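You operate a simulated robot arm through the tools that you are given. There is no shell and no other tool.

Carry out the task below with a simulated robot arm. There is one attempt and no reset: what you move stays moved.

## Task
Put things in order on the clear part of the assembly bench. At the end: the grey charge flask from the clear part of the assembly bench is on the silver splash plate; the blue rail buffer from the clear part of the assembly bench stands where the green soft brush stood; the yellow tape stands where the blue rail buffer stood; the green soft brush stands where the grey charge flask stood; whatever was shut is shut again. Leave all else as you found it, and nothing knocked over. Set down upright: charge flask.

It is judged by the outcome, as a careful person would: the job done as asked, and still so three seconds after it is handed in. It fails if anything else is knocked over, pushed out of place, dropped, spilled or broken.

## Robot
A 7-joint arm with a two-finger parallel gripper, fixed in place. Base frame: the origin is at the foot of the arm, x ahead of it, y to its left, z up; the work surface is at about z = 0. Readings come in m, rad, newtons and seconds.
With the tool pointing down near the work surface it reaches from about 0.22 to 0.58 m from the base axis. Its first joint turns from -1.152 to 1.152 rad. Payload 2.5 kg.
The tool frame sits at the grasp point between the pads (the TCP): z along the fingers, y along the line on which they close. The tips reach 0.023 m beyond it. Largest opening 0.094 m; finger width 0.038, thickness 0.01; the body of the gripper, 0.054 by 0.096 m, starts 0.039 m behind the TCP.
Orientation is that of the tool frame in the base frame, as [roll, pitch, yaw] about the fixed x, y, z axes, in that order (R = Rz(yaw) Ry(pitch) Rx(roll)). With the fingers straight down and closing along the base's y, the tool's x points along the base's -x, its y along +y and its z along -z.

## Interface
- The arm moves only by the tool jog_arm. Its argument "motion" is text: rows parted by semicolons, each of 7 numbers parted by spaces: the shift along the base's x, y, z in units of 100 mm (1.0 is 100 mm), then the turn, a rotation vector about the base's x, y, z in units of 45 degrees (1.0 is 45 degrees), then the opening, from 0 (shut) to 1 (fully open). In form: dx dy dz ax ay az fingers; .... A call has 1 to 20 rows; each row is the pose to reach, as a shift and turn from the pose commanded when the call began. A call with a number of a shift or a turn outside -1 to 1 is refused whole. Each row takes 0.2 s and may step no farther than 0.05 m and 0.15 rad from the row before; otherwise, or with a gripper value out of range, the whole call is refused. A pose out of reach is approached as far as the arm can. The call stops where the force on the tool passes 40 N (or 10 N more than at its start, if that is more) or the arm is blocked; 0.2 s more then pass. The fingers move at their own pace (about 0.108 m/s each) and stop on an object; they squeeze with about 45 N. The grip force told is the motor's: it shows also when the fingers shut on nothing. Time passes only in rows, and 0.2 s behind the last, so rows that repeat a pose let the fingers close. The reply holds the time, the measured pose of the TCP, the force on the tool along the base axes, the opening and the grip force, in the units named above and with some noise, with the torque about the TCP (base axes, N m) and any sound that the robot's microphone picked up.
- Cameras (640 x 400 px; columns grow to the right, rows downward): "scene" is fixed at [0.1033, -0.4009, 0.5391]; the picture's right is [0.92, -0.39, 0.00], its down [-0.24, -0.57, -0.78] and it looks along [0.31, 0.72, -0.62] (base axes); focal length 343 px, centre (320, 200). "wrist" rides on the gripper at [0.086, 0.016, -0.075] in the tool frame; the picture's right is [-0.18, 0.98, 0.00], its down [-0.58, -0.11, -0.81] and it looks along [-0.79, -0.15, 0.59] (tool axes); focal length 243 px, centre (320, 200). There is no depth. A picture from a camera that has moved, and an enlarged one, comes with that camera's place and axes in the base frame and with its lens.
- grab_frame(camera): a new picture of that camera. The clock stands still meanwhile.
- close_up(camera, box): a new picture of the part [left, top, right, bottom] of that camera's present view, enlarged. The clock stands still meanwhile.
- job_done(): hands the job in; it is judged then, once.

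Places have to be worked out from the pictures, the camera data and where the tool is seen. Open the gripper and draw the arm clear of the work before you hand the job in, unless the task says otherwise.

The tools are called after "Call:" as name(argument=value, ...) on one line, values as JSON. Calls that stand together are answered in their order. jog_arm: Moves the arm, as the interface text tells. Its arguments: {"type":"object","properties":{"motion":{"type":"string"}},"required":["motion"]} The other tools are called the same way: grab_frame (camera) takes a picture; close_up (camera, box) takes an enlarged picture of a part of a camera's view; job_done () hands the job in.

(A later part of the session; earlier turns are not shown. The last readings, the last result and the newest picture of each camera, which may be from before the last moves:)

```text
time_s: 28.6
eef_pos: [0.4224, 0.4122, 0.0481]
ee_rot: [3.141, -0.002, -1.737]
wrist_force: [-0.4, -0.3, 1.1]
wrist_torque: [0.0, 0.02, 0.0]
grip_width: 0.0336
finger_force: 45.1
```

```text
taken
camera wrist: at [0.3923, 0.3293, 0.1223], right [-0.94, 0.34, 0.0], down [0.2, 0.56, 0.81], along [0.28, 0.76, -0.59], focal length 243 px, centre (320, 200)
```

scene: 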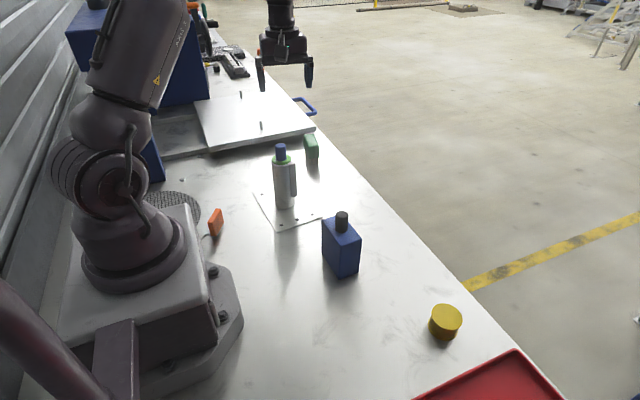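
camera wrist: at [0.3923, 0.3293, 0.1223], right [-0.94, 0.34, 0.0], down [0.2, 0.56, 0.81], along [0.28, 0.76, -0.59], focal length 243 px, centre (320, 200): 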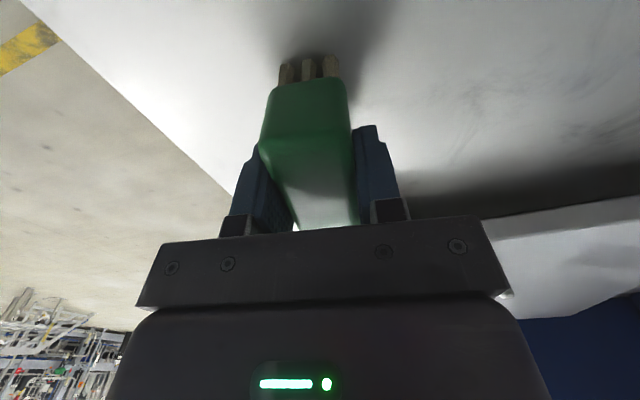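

The brush is gripped at 0.0336 m wide and 45 N. I lift it straight up.

Call:
jog_arm(motion="0 0 0.08 0 0 0 0.15; 0 0 0.2 0 0 0 0.15; 0 0 0.4 0 0 0 0.15; 0 0 0.6 0 0 0 0.15; 0 0 0.8 0 0 0 0.15; 0 0 1.0 0 0 0 0.15")

Call:
jog_arm(motion="0 0 0.2 0 0 0 0.15; 0 0 0.4 0 0 0 0.15; 0 0 0.6 0 0 0 0.15; 0 0 0.8 0 0 0 0.15; 0 0 1.0 0 0 0 0.15")

Call:
grab_frame(camera="scene")

Call:
grab_frame(camera="wrist")

```text
time_s: 30.0
eef_pos: [0.4231, 0.4125, 0.1469]
ee_rot: [-3.141, 0.001, -1.736]
wrist_force: [-0.3, -0.1, 0.2]
wrist_torque: [0.01, -0.01, 0.01]
grip_width: 0.0139
finger_force: 0.0
```

```text
time_s: 31.2
eef_pos: [0.4245, 0.4124, 0.2478]
ee_rot: [3.141, 0.001, -1.734]
wrist_force: [0.2, -0.2, 0.7]
wrist_torque: [-0.01, 0.04, 0.0]
grip_width: 0.014
finger_force: 0.1
```

```text
taken
```

scene: 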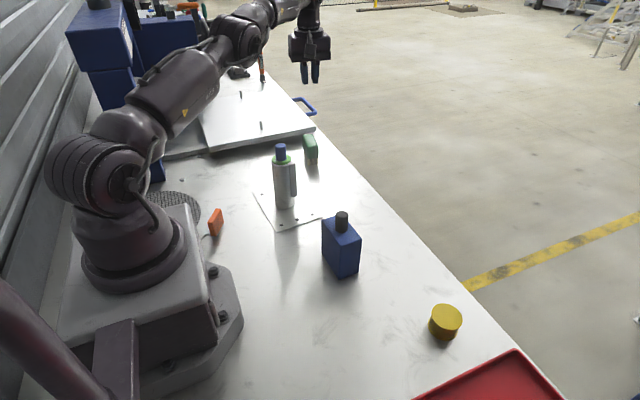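

```text
taken
camera wrist: at [0.3927, 0.3296, 0.3216], right [-0.94, 0.34, 0.0], down [0.2, 0.56, 0.81], along [0.28, 0.76, -0.59], focal length 243 px, centre (320, 200)
```

wrist: 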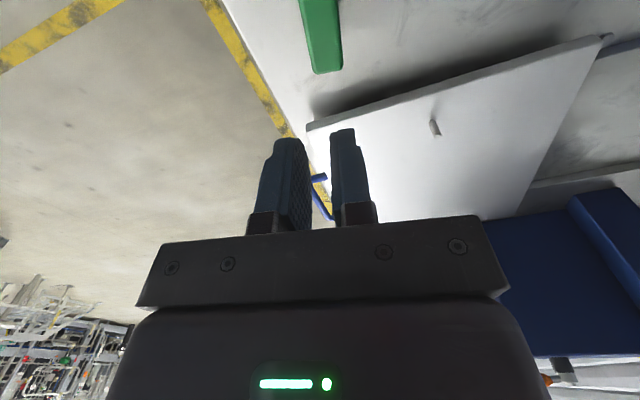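

The brush slipped out of the fingers: the width fell to 0.014 and the force to 0. I look closely at its state before doing anything else.

Call:
close_up(camera="scene", box=[280, 120, 344, 180])

Call:
close_up(camera="wrist", box=[260, 0, 388, 80])

```text
6.67 times, centred on (312, 150) of scene
camera zoom: at [0.1033, -0.4009, 0.5391], right [0.92, -0.39, 0.0], down [-0.24, -0.57, -0.78], along [0.31, 0.72, -0.62], focal length 2285 px, centre (373, 533)
```

zoom: 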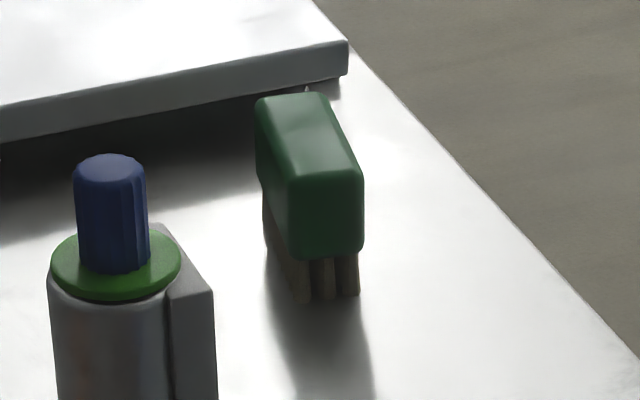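

```text
5.00 times, centred on (324, 40) of wrist
camera zoom: at [0.3927, 0.3296, 0.3216], right [-0.94, 0.34, 0.0], down [0.2, 0.56, 0.81], along [0.28, 0.76, -0.59], focal length 1213 px, centre (300, 1000)
```

zoom: 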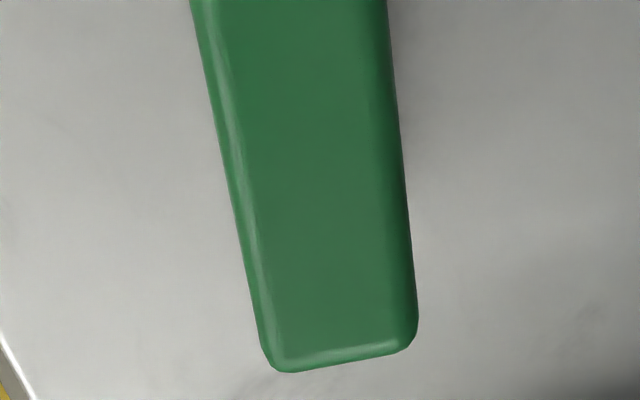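

The brush is still standing in place, shifted only 1–3 mm. I'll go back down, grip a little lower and then lift very slowly while watching the force.

Call:
jog_arm(motion="0 0.02 -0.25 0 0 0 1; 0 0.02 -0.5 0 0 0 1; 0 0.02 -0.75 0 0 0 1; 0 0.02 -1.0 0 0 0 1")

Call:
jog_arm(motion="0 0 -0.25 0 0 0 1; 0 0 -0.5 0 0 0 1; 0 0 -0.7 0 0 0 1; 0 0 -0.9 0 0 0 1; 0 0 -1.0 0 0 0 1")

Call:
close_up(camera="scene", box=[270, 100, 350, 180])

Call:
close_up(camera="wrist", box=[200, 30, 440, 250])

```text
time_s: 32.2
eef_pos: [0.4234, 0.4143, 0.1466]
ee_rot: [-3.141, 0.0, -1.736]
wrist_force: [-1.0, -0.7, 0.3]
wrist_torque: [0.0, -0.01, 0.01]
grip_width: 0.0941
finger_force: 0.1
```

```text
time_s: 33.4
eef_pos: [0.4228, 0.413, 0.0482]
ee_rot: [3.141, 0.0, -1.733]
wrist_force: [-0.4, -0.2, 0.2]
wrist_torque: [0.01, 0.0, 0.01]
grip_width: 0.094
finger_force: 0.1
```

```text
5.00 times, centred on (310, 140) of scene
camera zoom: at [0.1033, -0.4009, 0.5391], right [0.92, -0.39, 0.0], down [-0.24, -0.57, -0.78], along [0.31, 0.72, -0.62], focal length 1714 px, centre (370, 500)
```

zoom: 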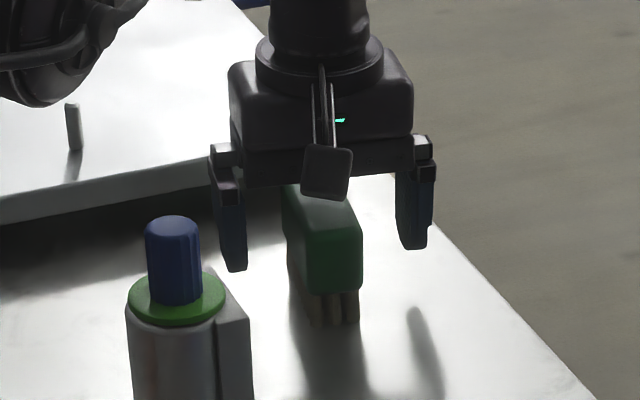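

```text
1.82 times, centred on (320, 140) of wrist
camera zoom: at [0.3923, 0.3316, 0.1218], right [-0.94, 0.34, 0.0], down [0.2, 0.56, 0.81], along [0.28, 0.76, -0.59], focal length 441 px, centre (320, 309)
```

zoom: 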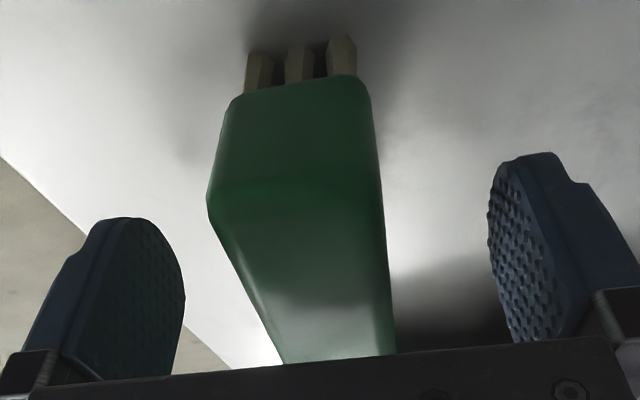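

I go 7 mm lower so the tips reach just below the green body, then close with a full squeeze and watch.

Call:
jog_arm(motion="0 0 -0.04 0 0 0 1; 0 0 -0.08 0 0 0 1; 0 0 -0.08 0 0 0 0.6; 0 0 -0.08 0 0 0 0.3; 0 0 -0.08 0 0 0 0; 0 0 -0.08 0 0 0 0; 0 0 -0.08 0 0 0 0")

Call:
close_up(camera="scene", box=[270, 100, 350, 180])

Call:
close_up(camera="wrist", box=[200, 30, 440, 250])

```text
time_s: 35.0
eef_pos: [0.4214, 0.4146, 0.0405]
ee_rot: [3.141, 0.0, -1.737]
wrist_force: [0.4, 0.6, 0.6]
wrist_torque: [0.01, 0.02, -0.02]
grip_width: 0.0336
finger_force: 44.5
```

```text
5.00 times, centred on (310, 140) of scene
camera zoom: at [0.1033, -0.4009, 0.5391], right [0.92, -0.39, 0.0], down [-0.24, -0.57, -0.78], along [0.31, 0.72, -0.62], focal length 1714 px, centre (370, 500)
```

zoom: 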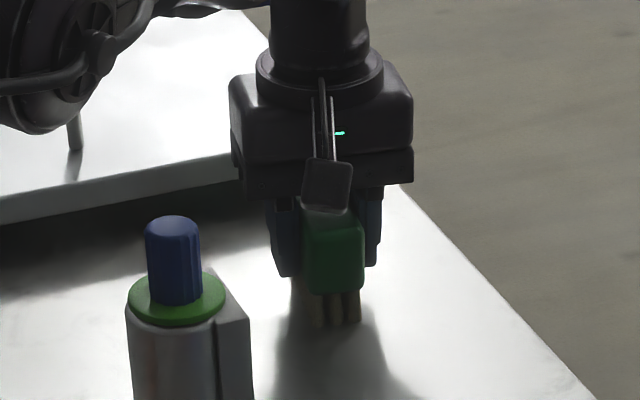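

```text
1.82 times, centred on (320, 140) of wrist
camera zoom: at [0.3921, 0.3316, 0.1143], right [-0.94, 0.34, 0.0], down [0.2, 0.56, 0.81], along [0.28, 0.76, -0.59], focal length 441 px, centre (320, 309)
```

zoom: 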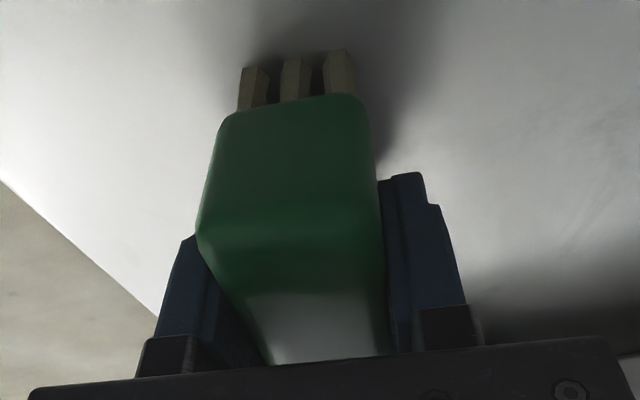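

Gripped again at 0.0336 m. I lift by only a few millimetres and read the force and width.

Call:
jog_arm(motion="0 0 0.01 0 0 0 0; 0 0 0.02 0 0 0 0; 0 0 0.03 0 0 0 0")

Call:
close_up(camera="scene", box=[270, 100, 350, 180])

```text
time_s: 35.8
eef_pos: [0.4222, 0.4132, 0.0434]
ee_rot: [3.14, 0.0, -1.736]
wrist_force: [0.5, 0.1, -1.3]
wrist_torque: [0.03, 0.04, -0.01]
grip_width: 0.0334
finger_force: 45.1
```

```text
5.00 times, centred on (310, 140) of scene
camera zoom: at [0.1033, -0.4009, 0.5391], right [0.92, -0.39, 0.0], down [-0.24, -0.57, -0.78], along [0.31, 0.72, -0.62], focal length 1714 px, centre (370, 500)
```

zoom: 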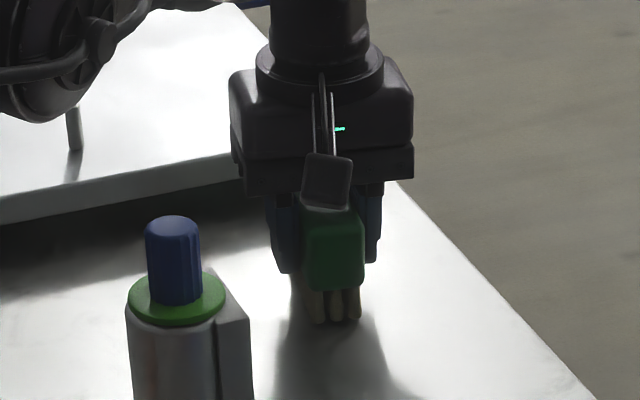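

The force shows about 1 N of load and the width is steady, so it's holding. I continue slowly.

Call:
jog_arm(motion="0 0 0.02 0 0 0 0; 0 0 0.04 0 0 0 0; 0 0 0.06 0 0 0 0; 0 0 0.08 0 0 0 0; 0 0 0.1 0 0 0 0")

Call:
close_up(camera="scene", box=[270, 100, 350, 180])

Call:
close_up(camera="wrist", box=[200, 30, 440, 250])

```text
time_s: 37.0
eef_pos: [0.423, 0.4147, 0.0535]
ee_rot: [3.141, 0.002, -1.737]
wrist_force: [0.8, 0.1, 0.0]
wrist_torque: [0.0, 0.0, 0.02]
grip_width: 0.0334
finger_force: 44.9
```

```text
5.00 times, centred on (310, 140) of scene
camera zoom: at [0.1033, -0.4009, 0.5391], right [0.92, -0.39, 0.0], down [-0.24, -0.57, -0.78], along [0.31, 0.72, -0.62], focal length 1714 px, centre (370, 500)
```

zoom: 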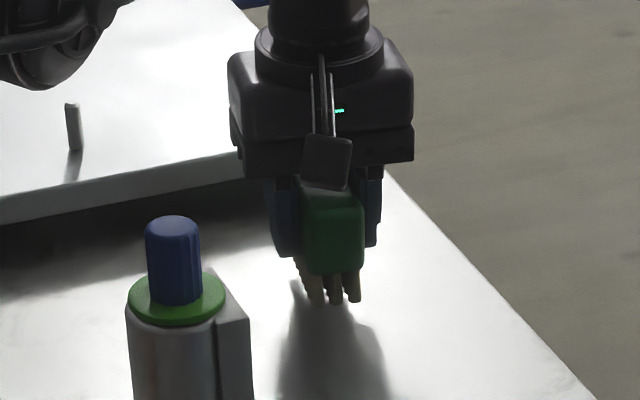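

```text
1.82 times, centred on (320, 140) of wrist
camera zoom: at [0.3922, 0.3318, 0.1273], right [-0.94, 0.34, 0.0], down [0.2, 0.56, 0.81], along [0.28, 0.76, -0.59], focal length 441 px, centre (320, 309)
```

zoom: 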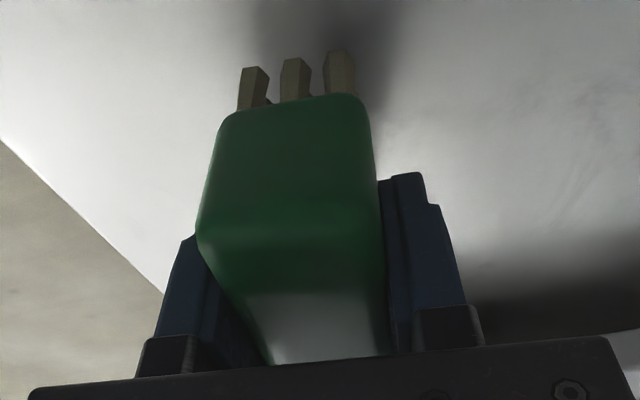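

The brush is off the bench and hasn't moved in the grip. I keep lifting at a gentle pace, checking for slip.

Call:
jog_arm(motion="0 0 0.05 0 0 0 0; 0 0 0.1 0 0 0 0; 0 0 0.15 0 0 0 0; 0 0 0.2 0 0 0 0; 0 0 0.25 0 0 0 0; 0 0 0.3 0 0 0 0; 0 0 0.35 0 0 0 0; 0 0 0.4 0 0 0 0; 0 0 0.45 0 0 0 0; 0 0 0.5 0 0 0 0")

Call:
close_up(camera="wrist", box=[200, 30, 440, 250])

```text
time_s: 39.2
eef_pos: [0.423, 0.4144, 0.1026]
ee_rot: [3.141, 0.0, -1.737]
wrist_force: [0.3, -0.1, -1.0]
wrist_torque: [-0.01, -0.02, 0.02]
grip_width: 0.0336
finger_force: 45.3
```

```text
1.82 times, centred on (320, 140) of wrist
camera zoom: at [0.3923, 0.3312, 0.1768], right [-0.94, 0.34, 0.0], down [0.2, 0.56, 0.81], along [0.28, 0.76, -0.59], focal length 441 px, centre (320, 309)
```

zoom: 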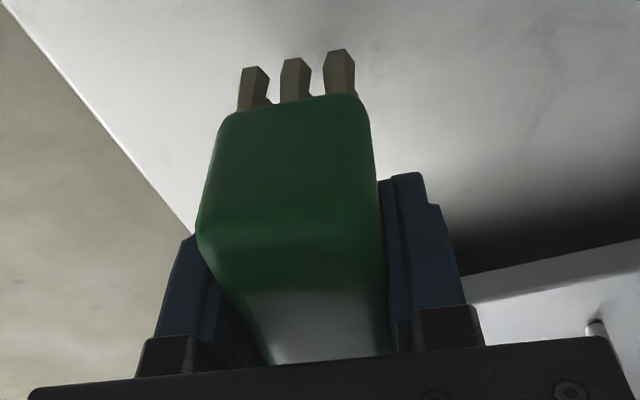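

No slip. I raise to transit height at z of about 0.25 at the same gentle pace.

Call:
jog_arm(motion="0 0 0.08 0 0 0 0; 0 0 0.16 0 0 0 0; 0 0 0.24 0 0 0 0; 0 0 0.32 0 0 0 0; 0 0 0.4 0 0 0 0; 0 0 0.5 0 0 0 0; 0 0 0.6 0 0 0 0; 0 0 0.7 0 0 0 0; 0 0 0.8 0 0 0 0; 0 0 0.9 0 0 0 0; 0 0 1.0 0 0 0 0")

Call:
jog_arm(motion="0 0 0.1 0 0 0 0; 0 0 0.2 0 0 0 0; 0 0 0.3 0 0 0 0; 0 0 0.4 0 0 0 0; 0 0 0.5 0 0 0 0; 0 0 0.5 0 0 0 0")

Call:
grab_frame(camera="wrist")

Call:
grab_frame(camera="scene")

```text
time_s: 41.6
eef_pos: [0.4226, 0.4151, 0.2026]
ee_rot: [3.14, -0.001, -1.733]
wrist_force: [0.3, -0.3, -0.2]
wrist_torque: [-0.05, -0.01, -0.02]
grip_width: 0.0336
finger_force: 44.8
```

```text
time_s: 43.0
eef_pos: [0.423, 0.4152, 0.2532]
ee_rot: [-3.14, 0.001, -1.736]
wrist_force: [0.4, -0.1, -0.7]
wrist_torque: [0.0, 0.0, 0.0]
grip_width: 0.0337
finger_force: 44.9
```

```text
taken
camera wrist: at [0.3925, 0.3318, 0.3262], right [-0.94, 0.34, 0.0], down [0.2, 0.56, 0.81], along [0.28, 0.76, -0.59], focal length 243 px, centre (320, 200)
```

wrist: 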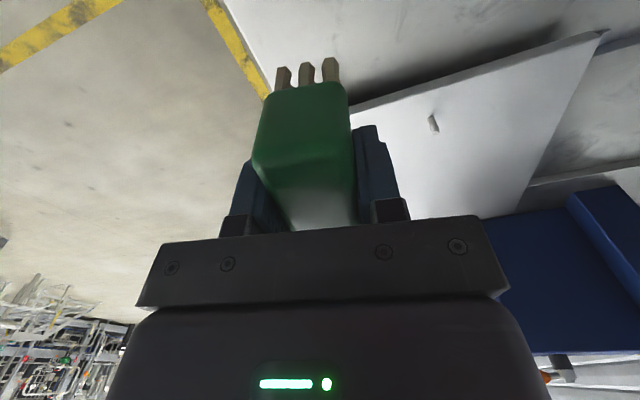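

```text
taken
```

scene: 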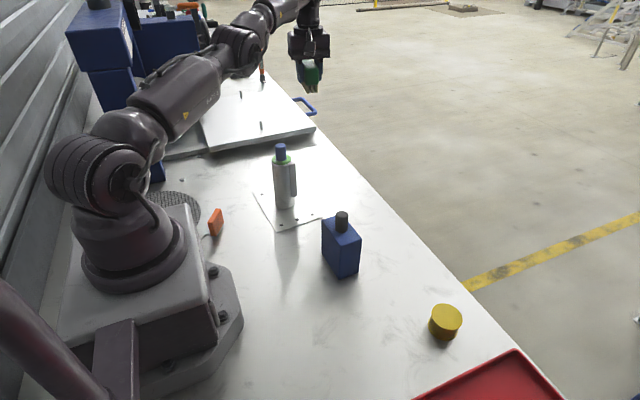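

The brush is held firmly. I carry it towards the flask's old place over six short calls, turning the tool back gradually, with the brush underside at about z 0.21.

Call:
jog_arm(motion="-0.032 -0.155 0 0 0 -0.05 0; -0.064 -0.31 0 0 0 -0.1 0; -0.0965 -0.465 0 0 0 -0.149 0; -0.129 -0.62 0 0 0 -0.199 0; -0.161 -0.775 0 0 0 -0.249 0; -0.193 -0.93 0 0 0 -0.298 0")

Call:
jog_arm(motion="-0.032 -0.155 0 0 0 -0.05 0; -0.064 -0.31 0 0 0 -0.1 0; -0.0965 -0.465 0 0 0 -0.149 0; -0.129 -0.62 0 0 0 -0.199 0; -0.161 -0.775 0 0 0 -0.249 0; -0.193 -0.93 0 0 0 -0.298 0")

Call:
jog_arm(motion="-0.032 -0.155 0 0 0 -0.05 0; -0.064 -0.31 0 0 0 -0.1 0; -0.0965 -0.465 0 0 0 -0.149 0; -0.129 -0.62 0 0 0 -0.199 0; -0.161 -0.775 0 0 0 -0.249 0; -0.193 -0.93 0 0 0 -0.298 0")

Call:
grab_frame(camera="scene")

Call:
grab_frame(camera="wrist")

```text
time_s: 44.4
eef_pos: [0.4029, 0.322, 0.2535]
ee_rot: [3.141, 0.0, -1.97]
wrist_force: [-0.6, 0.1, -0.9]
wrist_torque: [-0.01, -0.01, 0.02]
grip_width: 0.0335
finger_force: 44.8
```

```text
time_s: 45.8
eef_pos: [0.3828, 0.2282, 0.253]
ee_rot: [3.141, -0.001, -2.203]
wrist_force: [-0.3, 0.5, -0.5]
wrist_torque: [-0.01, -0.01, -0.03]
grip_width: 0.0337
finger_force: 45.2
```

```text
time_s: 47.2
eef_pos: [0.3656, 0.135, 0.2531]
ee_rot: [3.141, 0.0, -2.44]
wrist_force: [-0.3, -0.3, -0.9]
wrist_torque: [0.02, 0.02, 0.01]
grip_width: 0.0334
finger_force: 44.8
```

```text
taken
```

scene: 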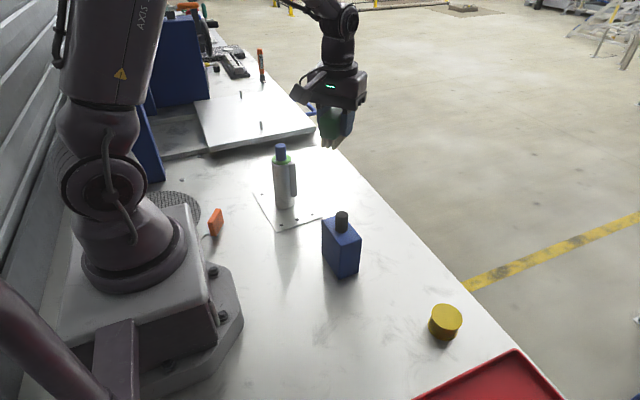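

```text
taken
camera wrist: at [0.2884, 0.0912, 0.3268], right [-0.49, 0.87, 0.0], down [0.51, 0.29, 0.81], along [0.7, 0.4, -0.59], focal length 243 px, centre (320, 200)
```

wrist: 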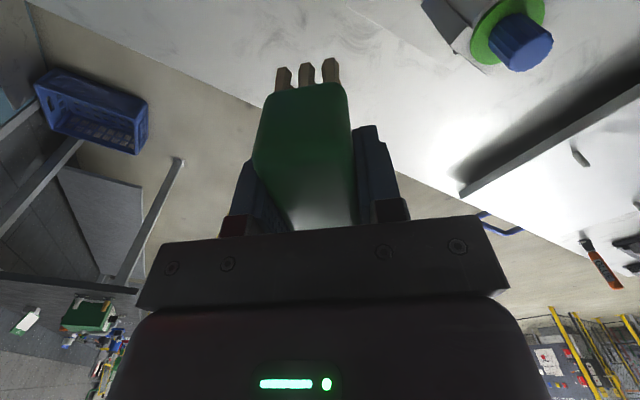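

The brush is still held steady and everything else is undisturbed. I continue with the second half of the carry.

Call:
jog_arm(motion="-0.032 -0.155 0 0 0 -0.05 0; -0.064 -0.31 0 0 0 -0.1 0; -0.0965 -0.465 0 0 0 -0.149 0; -0.129 -0.62 0 0 0 -0.199 0; -0.161 -0.775 0 0 0 -0.249 0; -0.193 -0.93 0 0 0 -0.298 0")

Call:
jog_arm(motion="-0.032 -0.155 0 0 0 -0.05 0; -0.064 -0.31 0 0 0 -0.1 0; -0.0965 -0.465 0 0 0 -0.149 0; -0.129 -0.62 0 0 0 -0.199 0; -0.161 -0.775 0 0 0 -0.249 0; -0.193 -0.93 0 0 0 -0.298 0")

Call:
jog_arm(motion="-0.032 -0.155 0 0 0 -0.05 0; -0.064 -0.31 0 0 0 -0.1 0; -0.0965 -0.465 0 0 0 -0.149 0; -0.129 -0.62 0 0 0 -0.199 0; -0.161 -0.775 0 0 0 -0.249 0; -0.193 -0.93 0 0 0 -0.298 0")

Call:
grab_frame(camera="scene")

Call:
grab_frame(camera="wrist")

```text
time_s: 48.6
eef_pos: [0.3455, 0.042, 0.2539]
ee_rot: [3.14, -0.002, -2.672]
wrist_force: [0.7, -0.3, -0.5]
wrist_torque: [-0.01, -0.02, 0.0]
grip_width: 0.0334
finger_force: 44.5
```

```text
time_s: 50.0
eef_pos: [0.3263, -0.051, 0.2529]
ee_rot: [-3.141, -0.001, -2.909]
wrist_force: [0.5, 0.2, 0.2]
wrist_torque: [0.01, 0.0, 0.0]
grip_width: 0.0337
finger_force: 45.1
```

```text
time_s: 51.4
eef_pos: [0.3058, -0.1438, 0.2539]
ee_rot: [-3.14, -0.001, -3.141]
wrist_force: [0.8, -0.2, -1.3]
wrist_torque: [0.01, 0.01, 0.01]
grip_width: 0.0333
finger_force: 44.8
```

```text
taken
```

scene: 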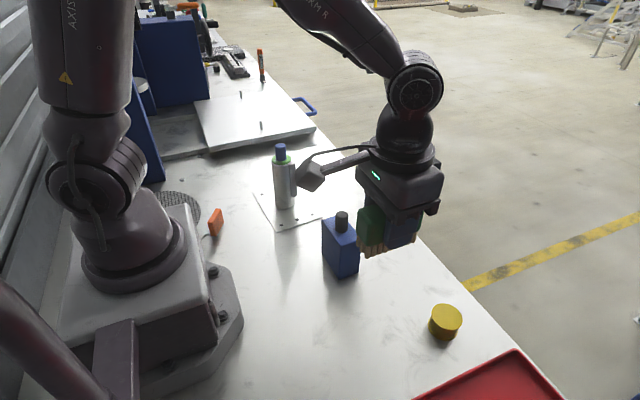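

```text
taken
camera wrist: at [0.2201, -0.1277, 0.3275], right [0.18, 0.98, 0.0], down [0.58, -0.11, 0.81], along [0.79, -0.15, -0.59], focal length 243 px, centre (320, 200)
```

wrist: 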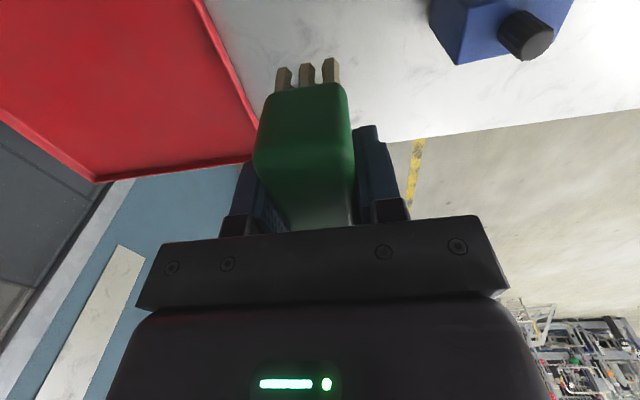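

The brush is above the flask's old spot. I lower it in stages.

Call:
jog_arm(motion="0 0 -0.15 0 0 0 0; 0 0 -0.3 0 0 0 0; 0 0 -0.45 0 0 0 0; 0 0 -0.6 0 0 0 0; 0 0 -0.75 0 0 0 0; 0 0 -0.9 0 0 0 0; 0 0 -1.0 0 0 0 0")

Call:
jog_arm(motion="0 0 -0.15 0 0 0 0; 0 0 -0.3 0 0 0 0; 0 0 -0.45 0 0 0 0; 0 0 -0.6 0 0 0 0; 0 0 -0.75 0 0 0 0; 0 0 -0.9 0 0 0 0; 0 0 -1.0 0 0 0 0")

Call:
close_up(camera="scene", box=[310, 220, 470, 360])

Call:
grab_frame(camera="wrist")

```text
time_s: 53.0
eef_pos: [0.3081, -0.1425, 0.154]
ee_rot: [3.141, 0.0, -3.138]
wrist_force: [-0.6, -0.1, -1.3]
wrist_torque: [0.04, 0.04, -0.01]
grip_width: 0.0336
finger_force: 44.8
```

```text
time_s: 54.6
eef_pos: [0.3064, -0.1431, 0.0524]
ee_rot: [-3.141, -0.001, -3.14]
wrist_force: [0.1, 0.2, -0.4]
wrist_torque: [0.0, 0.0, 0.0]
grip_width: 0.0335
finger_force: 45.1
```

```text
2.86 times, centred on (390, 290) of scene
camera zoom: at [0.1033, -0.4009, 0.5391], right [0.92, -0.39, 0.0], down [-0.24, -0.57, -0.78], along [0.31, 0.72, -0.62], focal length 979 px, centre (120, -57)
```

zoom: 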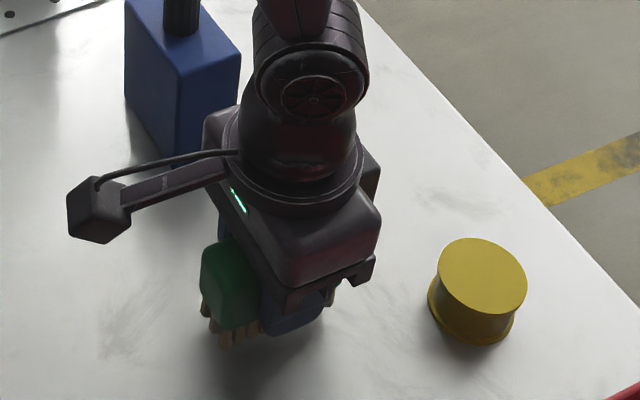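

```text
taken
camera wrist: at [0.2201, -0.1275, 0.1265], right [0.18, 0.98, 0.0], down [0.58, -0.11, 0.81], along [0.79, -0.15, -0.59], focal length 243 px, centre (320, 200)
```

wrist: 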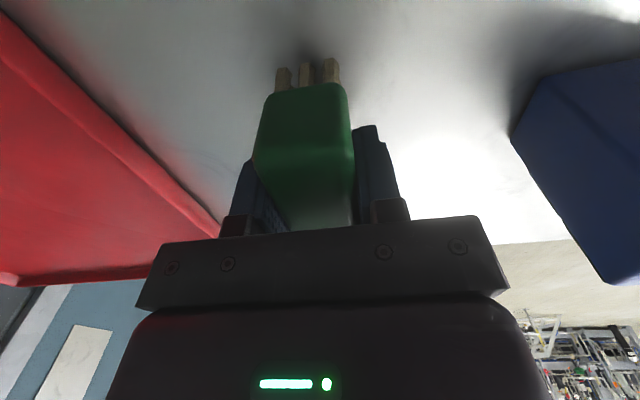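

The underside is about 12 mm up. I lower gently to contact.

Call:
jog_arm(motion="0 0 -0.05 0 0 0 0; 0 0 -0.09 0 0 0 0; 0 0 -0.11 0 0 0 0; 0 0 -0.11 0 0 0 0")

Call:
jog_arm(motion="0 0 -0.01 0 0 0 0; 0 0 -0.01 0 0 0 0")

```text
time_s: 55.6
eef_pos: [0.3079, -0.1437, 0.0416]
ee_rot: [-3.141, 0.0, -3.139]
wrist_force: [-0.4, 0.1, -0.9]
wrist_torque: [0.01, -0.02, 0.0]
grip_width: 0.0337
finger_force: 45.3
```

```text
time_s: 56.2
eef_pos: [0.3066, -0.1437, 0.0416]
ee_rot: [3.141, -0.001, -3.14]
wrist_force: [0.4, -0.3, -0.7]
wrist_torque: [0.0, -0.01, 0.01]
grip_width: 0.0336
finger_force: 45.0
```

Call:
jog_arm(motion="0 0 -0.008 0 0 0 0; 0 0 -0.008 0 0 0 0")

Call:
close_up(camera="scene", box=[340, 270, 404, 350])

```text
time_s: 56.8
eef_pos: [0.3073, -0.1432, 0.0412]
ee_rot: [3.141, -0.003, -3.138]
wrist_force: [-3.6, 1.4, 10.5]
wrist_torque: [0.06, -0.13, 0.01]
grip_width: 0.0337
finger_force: 44.8
```

```text
5.00 times, centred on (372, 310) of scene
camera zoom: at [0.1033, -0.4009, 0.5391], right [0.92, -0.39, 0.0], down [-0.24, -0.57, -0.78], along [0.31, 0.72, -0.62], focal length 1714 px, centre (60, -350)
```

zoom: 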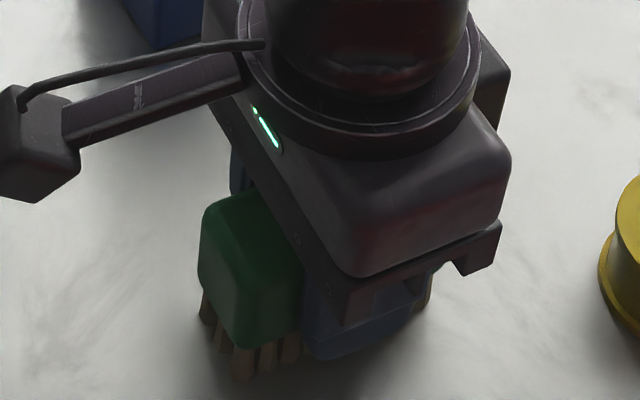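

Contact is made at about 10 N. I ease up a fraction and open the fingers slowly.

Call:
jog_arm(motion="0 0 0.004 0 0 0 0; 0 0 0.004 0 0 0 0.34; 0 0 0.004 0 0 0 0.38; 0 0 0.004 0 0 0 0.45; 0 0 0.004 0 0 0 0.6; 0 0 0.004 0 0 0 0.8; 0 0 0.004 0 0 0 1; 0 0 0.004 0 0 0 1")

Call:
grab_frame(camera="wrist")

Call:
close_up(camera="scene", box=[340, 270, 404, 350])

```text
time_s: 58.6
eef_pos: [0.307, -0.1435, 0.0413]
ee_rot: [3.141, 0.0, -3.141]
wrist_force: [-0.3, 0.6, 0.2]
wrist_torque: [0.0, 0.02, -0.03]
grip_width: 0.0941
finger_force: 0.0
```

```text
taken
camera wrist: at [0.2202, -0.1278, 0.1144], right [0.18, 0.98, 0.0], down [0.58, -0.11, 0.81], along [0.79, -0.15, -0.59], focal length 243 px, centre (320, 200)
```

wrist: 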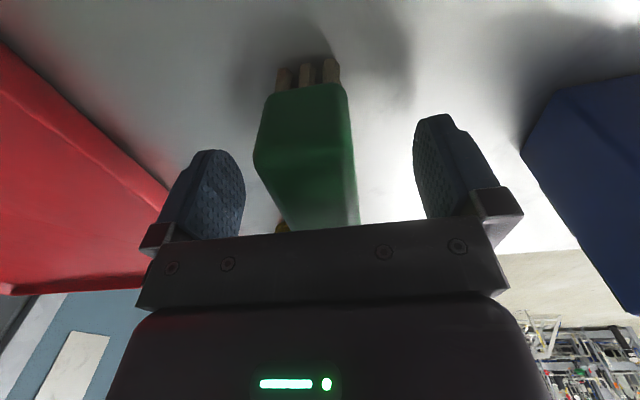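

```text
5.00 times, centred on (372, 310) of scene
camera zoom: at [0.1033, -0.4009, 0.5391], right [0.92, -0.39, 0.0], down [-0.24, -0.57, -0.78], along [0.31, 0.72, -0.62], focal length 1714 px, centre (60, -350)
```

zoom: 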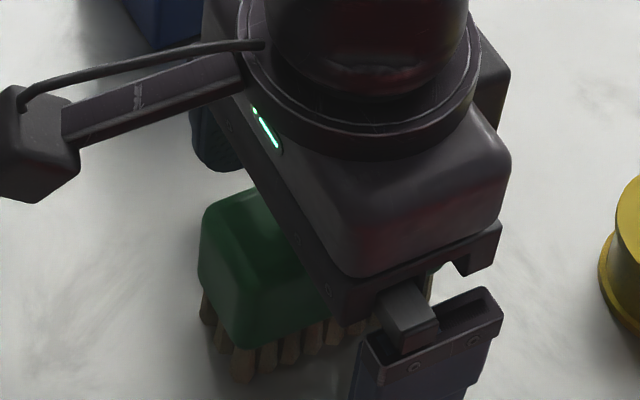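

The brush stands on its own. I retract straight up.

Call:
jog_arm(motion="0 0 0.2 0 0 0 1; 0 0 0.5 0 0 0 1; 0 0 0.8 0 0 0 1; 0 0 1.0 0 0 0 1")

Call:
jog_arm(motion="0 0 0.3 0 0 0 1; 0 0 0.6 0 0 0 1; 0 0 0.9 0 0 0 1; 0 0 1.0 0 0 0 1")

Call:
grab_frame(camera="scene")

Call:
grab_frame(camera="wrist")

```text
time_s: 59.6
eef_pos: [0.3076, -0.1432, 0.1411]
ee_rot: [-3.141, 0.0, -3.141]
wrist_force: [0.2, -1.0, 0.0]
wrist_torque: [0.02, -0.03, -0.01]
grip_width: 0.0939
finger_force: 0.2
```

```text
time_s: 60.6
eef_pos: [0.3073, -0.1435, 0.2406]
ee_rot: [3.141, 0.002, -3.14]
wrist_force: [0.8, -0.3, 0.3]
wrist_torque: [0.01, -0.02, -0.01]
grip_width: 0.094
finger_force: 0.1
```

```text
taken
```

scene: 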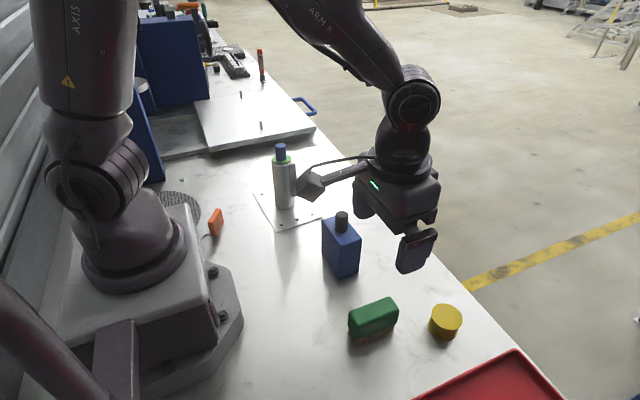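

```text
taken
camera wrist: at [0.22, -0.1275, 0.3142], right [0.18, 0.98, 0.0], down [0.58, -0.11, 0.81], along [0.79, -0.15, -0.59], focal length 243 px, centre (320, 200)
```

wrist: 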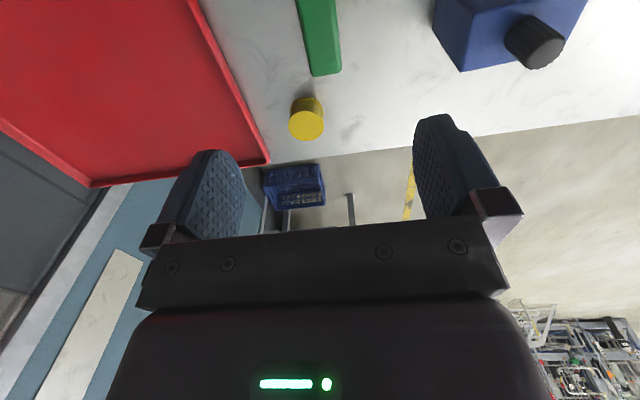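

The brush is in place. Next I position the arm for a good wrist view of the buffer.

Call:
jog_arm(motion="-0.1 0.3 0.05 0 0 0 1; -0.25 0.6 0.1 0 0 0 1; -0.4 0.9 0.1 0 0 0 1; -0.5 1.0 0.1 0 0 0 1")

Call:
jog_arm(motion="0 0.25 0 0 0 0 1; 0 0.5 0 0 0 0 1")

Call:
grab_frame(camera="wrist")

Call:
close_up(camera="wrist", box=[240, 20, 400, 120])

Call:
grab_frame(camera="scene")

```text
time_s: 61.6
eef_pos: [0.2568, -0.0429, 0.2505]
ee_rot: [-3.142, 0.0, -3.141]
wrist_force: [0.2, 0.4, -0.7]
wrist_torque: [0.02, -0.02, -0.02]
grip_width: 0.094
finger_force: 0.0
```

```text
time_s: 62.2
eef_pos: [0.2568, 0.0056, 0.252]
ee_rot: [3.141, 0.0, -3.14]
wrist_force: [-0.6, -0.6, 0.6]
wrist_torque: [0.0, 0.02, 0.0]
grip_width: 0.0939
finger_force: 0.1
```

```text
taken
camera wrist: at [0.17, 0.0225, 0.3252], right [0.18, 0.98, 0.0], down [0.58, -0.11, 0.81], along [0.79, -0.15, -0.59], focal length 243 px, centre (320, 200)
```

wrist: 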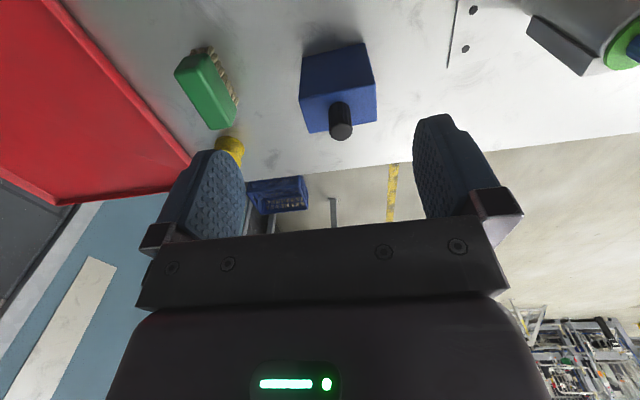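

```text
4.00 times, centred on (320, 70) of wrist
camera zoom: at [0.17, 0.0225, 0.3252], right [0.18, 0.98, 0.0], down [0.58, -0.11, 0.81], along [0.79, -0.15, -0.59], focal length 970 px, centre (320, 720)
```

zoom: 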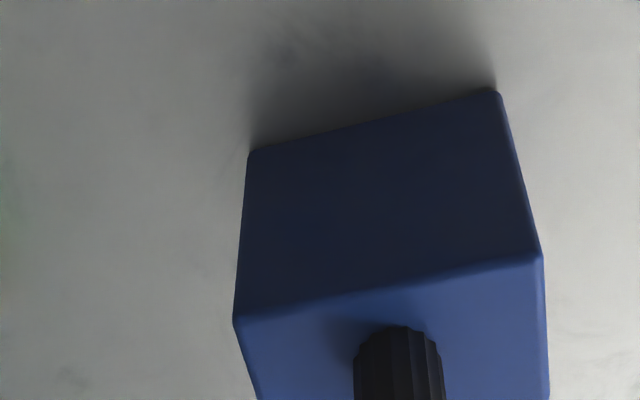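

```text
taken
```

scene: 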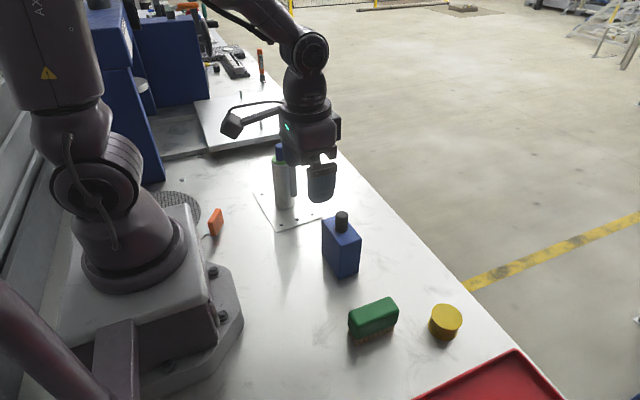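

The buffer is centred at about (0.326, 0.015), turned about +3°, about 0.077 × 0.043, top at 0.094 and knob top at 0.128. I move over it, aligned with its long side, and stop above for a check.

Call:
jog_arm(motion="0.25 0.03 0 0 0 0.03 1; 0.5 0.06 -0.1 0 0 0.06 1; 0.7 0.088 -0.3 0 0 0.073 1; 0.7 0.088 -0.6 0 0 0.073 1; 0.7 0.088 -0.8 0 0 0.073 1")

Call:
grab_frame(camera="wrist")

Call:
close_up(camera="scene", box=[270, 150, 430, 290])

```text
time_s: 63.4
eef_pos: [0.3281, 0.0155, 0.17]
ee_rot: [-3.141, 0.0, -3.084]
wrist_force: [0.0, 0.7, -0.9]
wrist_torque: [0.0, 0.02, 0.02]
grip_width: 0.0939
finger_force: 0.1
```

```text
taken
camera wrist: at [0.2399, 0.0266, 0.2442], right [0.13, 0.99, 0.0], down [0.59, -0.07, 0.81], along [0.8, -0.1, -0.59], focal length 243 px, centre (320, 200)
```

wrist: 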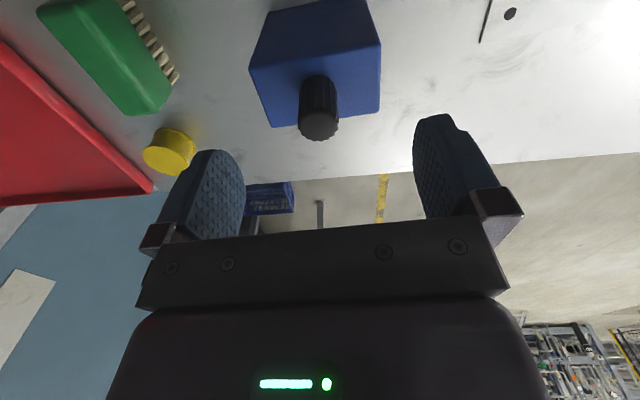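

```text
2.86 times, centred on (350, 220) of scene
camera zoom: at [0.1033, -0.4009, 0.5391], right [0.92, -0.39, 0.0], down [-0.24, -0.57, -0.78], along [0.31, 0.72, -0.62], focal length 979 px, centre (234, 143)
```

zoom: 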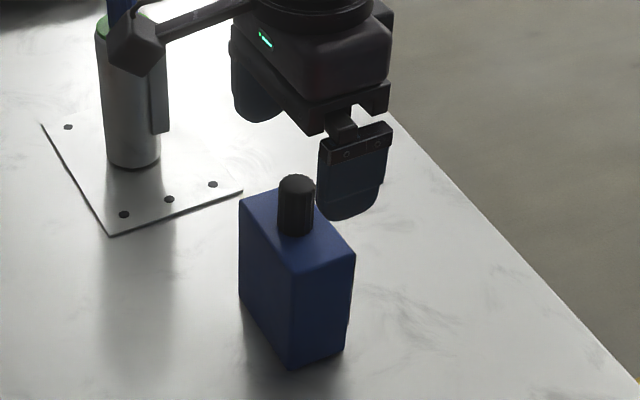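

The knob and body are centred between the fingers to within 2 mm. I lower around the body to z of about 0.095.

Call:
jog_arm(motion="-0.01 0 -0.2 0 0 0 1; -0.01 0 -0.4 0 0 0 1; -0.01 0 -0.55 0 0 0 1; -0.01 0 -0.68 0 0 0 1; -0.01 0 -0.74 0 0 0 1")

Call:
close_up(camera="scene", box=[270, 150, 430, 290])

Call:
grab_frame(camera="wrist")

```text
time_s: 64.6
eef_pos: [0.3261, 0.0161, 0.0968]
ee_rot: [-3.141, 0.0, -3.084]
wrist_force: [1.1, 0.6, 0.7]
wrist_torque: [0.01, 0.02, -0.02]
grip_width: 0.094
finger_force: 0.1
```

```text
2.86 times, centred on (350, 220) of scene
camera zoom: at [0.1033, -0.4009, 0.5391], right [0.92, -0.39, 0.0], down [-0.24, -0.57, -0.78], along [0.31, 0.72, -0.62], focal length 979 px, centre (234, 143)
```

zoom: 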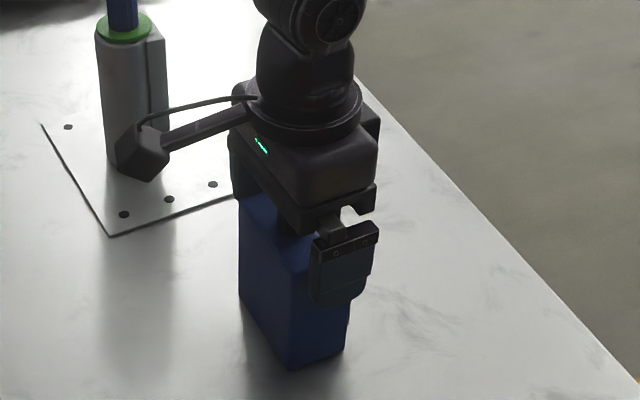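

```text
taken
camera wrist: at [0.2386, 0.026, 0.1699], right [0.13, 0.99, 0.0], down [0.59, -0.07, 0.81], along [0.8, -0.1, -0.59], focal length 243 px, centre (320, 200)
```

wrist: 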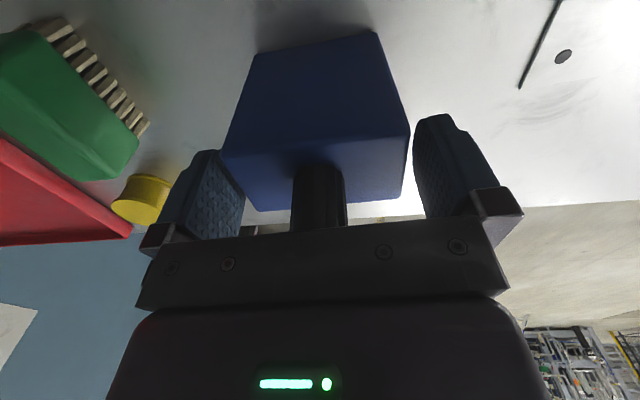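

Clear on both sides. I go down 2.5 mm more, leaving about 3 mm over the knob, and close.

Call:
jog_arm(motion="0 0 -0.025 0 0 0 1; 0 0 -0.025 0 0 0 0.85; 0 0 -0.025 0 0 0 0.75; 0 0 -0.025 0 0 0 0.5; 0 0 -0.025 0 0 0 0.4; 0 0 -0.025 0 0 0 0.4")

Call:
close_up(camera="scene", box=[270, 150, 430, 290])

Call:
grab_frame(camera="wrist")

```text
time_s: 66.0
eef_pos: [0.3266, 0.0167, 0.0948]
ee_rot: [3.14, 0.001, -3.083]
wrist_force: [0.4, -1.3, 0.7]
wrist_torque: [-0.07, -0.09, 0.01]
grip_width: 0.0797
finger_force: 45.3
```

```text
2.86 times, centred on (350, 220) of scene
camera zoom: at [0.1033, -0.4009, 0.5391], right [0.92, -0.39, 0.0], down [-0.24, -0.57, -0.78], along [0.31, 0.72, -0.62], focal length 979 px, centre (234, 143)
```

zoom: 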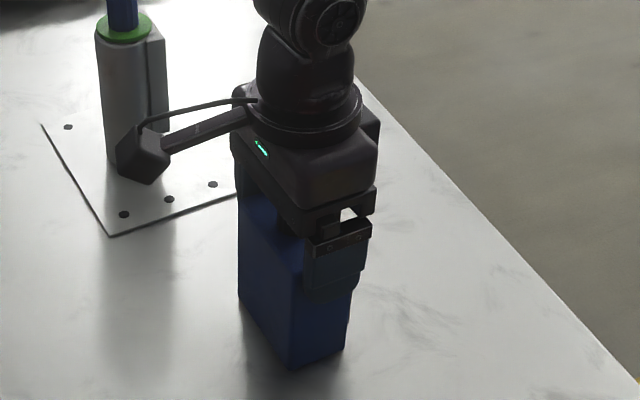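

```text
taken
camera wrist: at [0.2388, 0.0261, 0.1678], right [0.13, 0.99, 0.0], down [0.59, -0.07, 0.81], along [0.8, -0.1, -0.59], focal length 243 px, centre (320, 200)
```

wrist: 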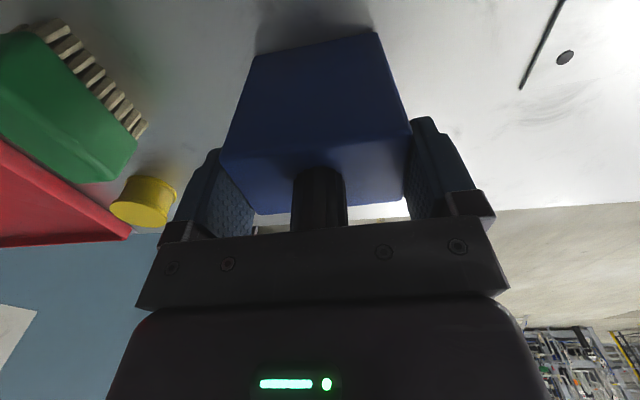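

Gripped at 0.0797 m and 45 N. I lift a few millimetres slowly to check it holds.

Call:
jog_arm(motion="0 0 0.01 0 0 0 0.4; 0 0 0.02 0 0 0 0.4; 0 0 0.03 0 0 0 0.4; 0 0 0.04 0 0 0 0.4; 0 0 0.05 0 0 0 0.4")

Call:
close_up(camera="scene", box=[270, 150, 430, 290])

Call:
grab_frame(camera="wrist")

```text
time_s: 67.2
eef_pos: [0.3267, 0.0154, 0.0989]
ee_rot: [-3.141, -0.001, -3.083]
wrist_force: [-0.2, -1.2, -3.5]
wrist_torque: [0.0, 0.02, 0.03]
grip_width: 0.0795
finger_force: 45.1
```

```text
2.86 times, centred on (350, 220) of scene
camera zoom: at [0.1033, -0.4009, 0.5391], right [0.92, -0.39, 0.0], down [-0.24, -0.57, -0.78], along [0.31, 0.72, -0.62], focal length 979 px, centre (234, 143)
```

zoom: 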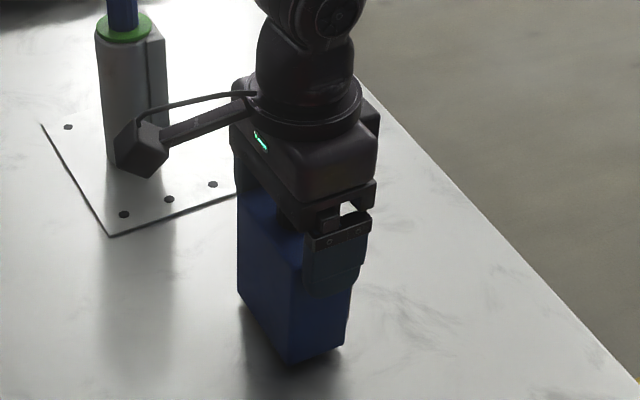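

```text
taken
camera wrist: at [0.2383, 0.0263, 0.173], right [0.13, 0.99, 0.0], down [0.59, -0.07, 0.81], along [0.8, -0.1, -0.59], focal length 243 px, centre (320, 200)
```

wrist: 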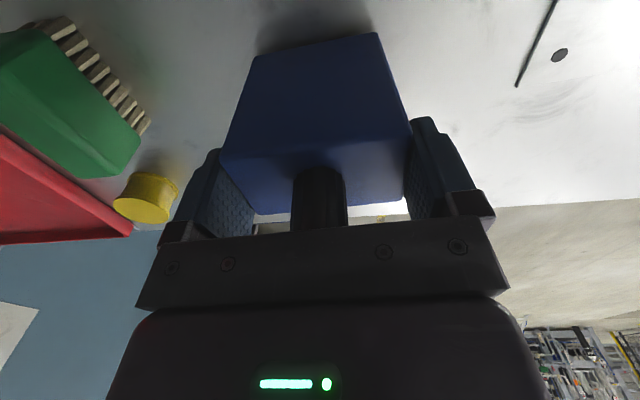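

It holds with a steady load of about 3.5 N. I continue the lift gently to transit height.

Call:
jog_arm(motion="0 0 0.06 0 0 0 0.4; 0 0 0.14 0 0 0 0.4; 0 0 0.22 0 0 0 0.4; 0 0 0.3 0 0 0 0.4; 0 0 0.4 0 0 0 0.4; 0 0 0.5 0 0 0 0.4; 0 0 0.6 0 0 0 0.4; 0 0 0.7 0 0 0 0.4; 0 0 0.8 0 0 0 0.4; 0 0 0.9 0 0 0 0.4; 0 0 1.0 0 0 0 0.4")

Call:
jog_arm(motion="0 0 0.1 0 0 0 0.4; 0 0 0.2 0 0 0 0.4; 0 0 0.3 0 0 0 0.4; 0 0 0.4 0 0 0 0.4; 0 0 0.5 0 0 0 0.4; 0 0 0.5 0 0 0 0.4")

Call:
grab_frame(camera="scene")

Call:
grab_frame(camera="wrist")

```text
time_s: 69.6
eef_pos: [0.3258, 0.0146, 0.1987]
ee_rot: [3.141, 0.001, -3.083]
wrist_force: [-0.8, 0.1, -3.6]
wrist_torque: [0.0, -0.03, 0.01]
grip_width: 0.0797
finger_force: 44.9
```

```text
time_s: 71.0
eef_pos: [0.3265, 0.0161, 0.2502]
ee_rot: [3.141, 0.0, -3.082]
wrist_force: [-0.2, 0.1, -4.5]
wrist_torque: [0.04, 0.0, 0.01]
grip_width: 0.0798
finger_force: 45.3
```

```text
taken
```

scene: 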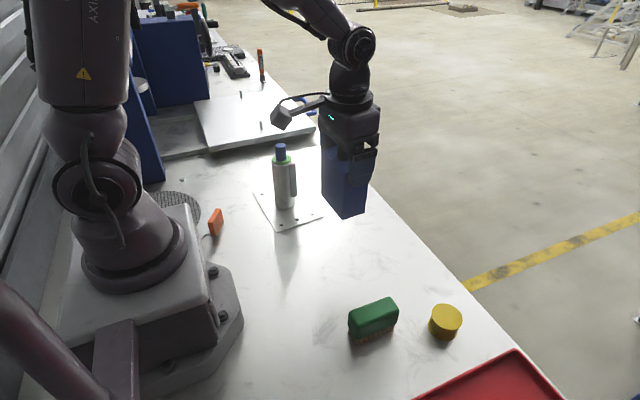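

```text
taken
camera wrist: at [0.2385, 0.0265, 0.3233], right [0.13, 0.99, 0.0], down [0.59, -0.07, 0.81], along [0.8, -0.1, -0.59], focal length 243 px, centre (320, 200)
```

wrist: 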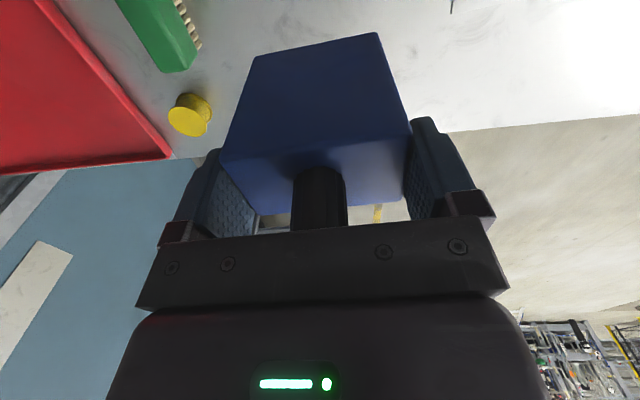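

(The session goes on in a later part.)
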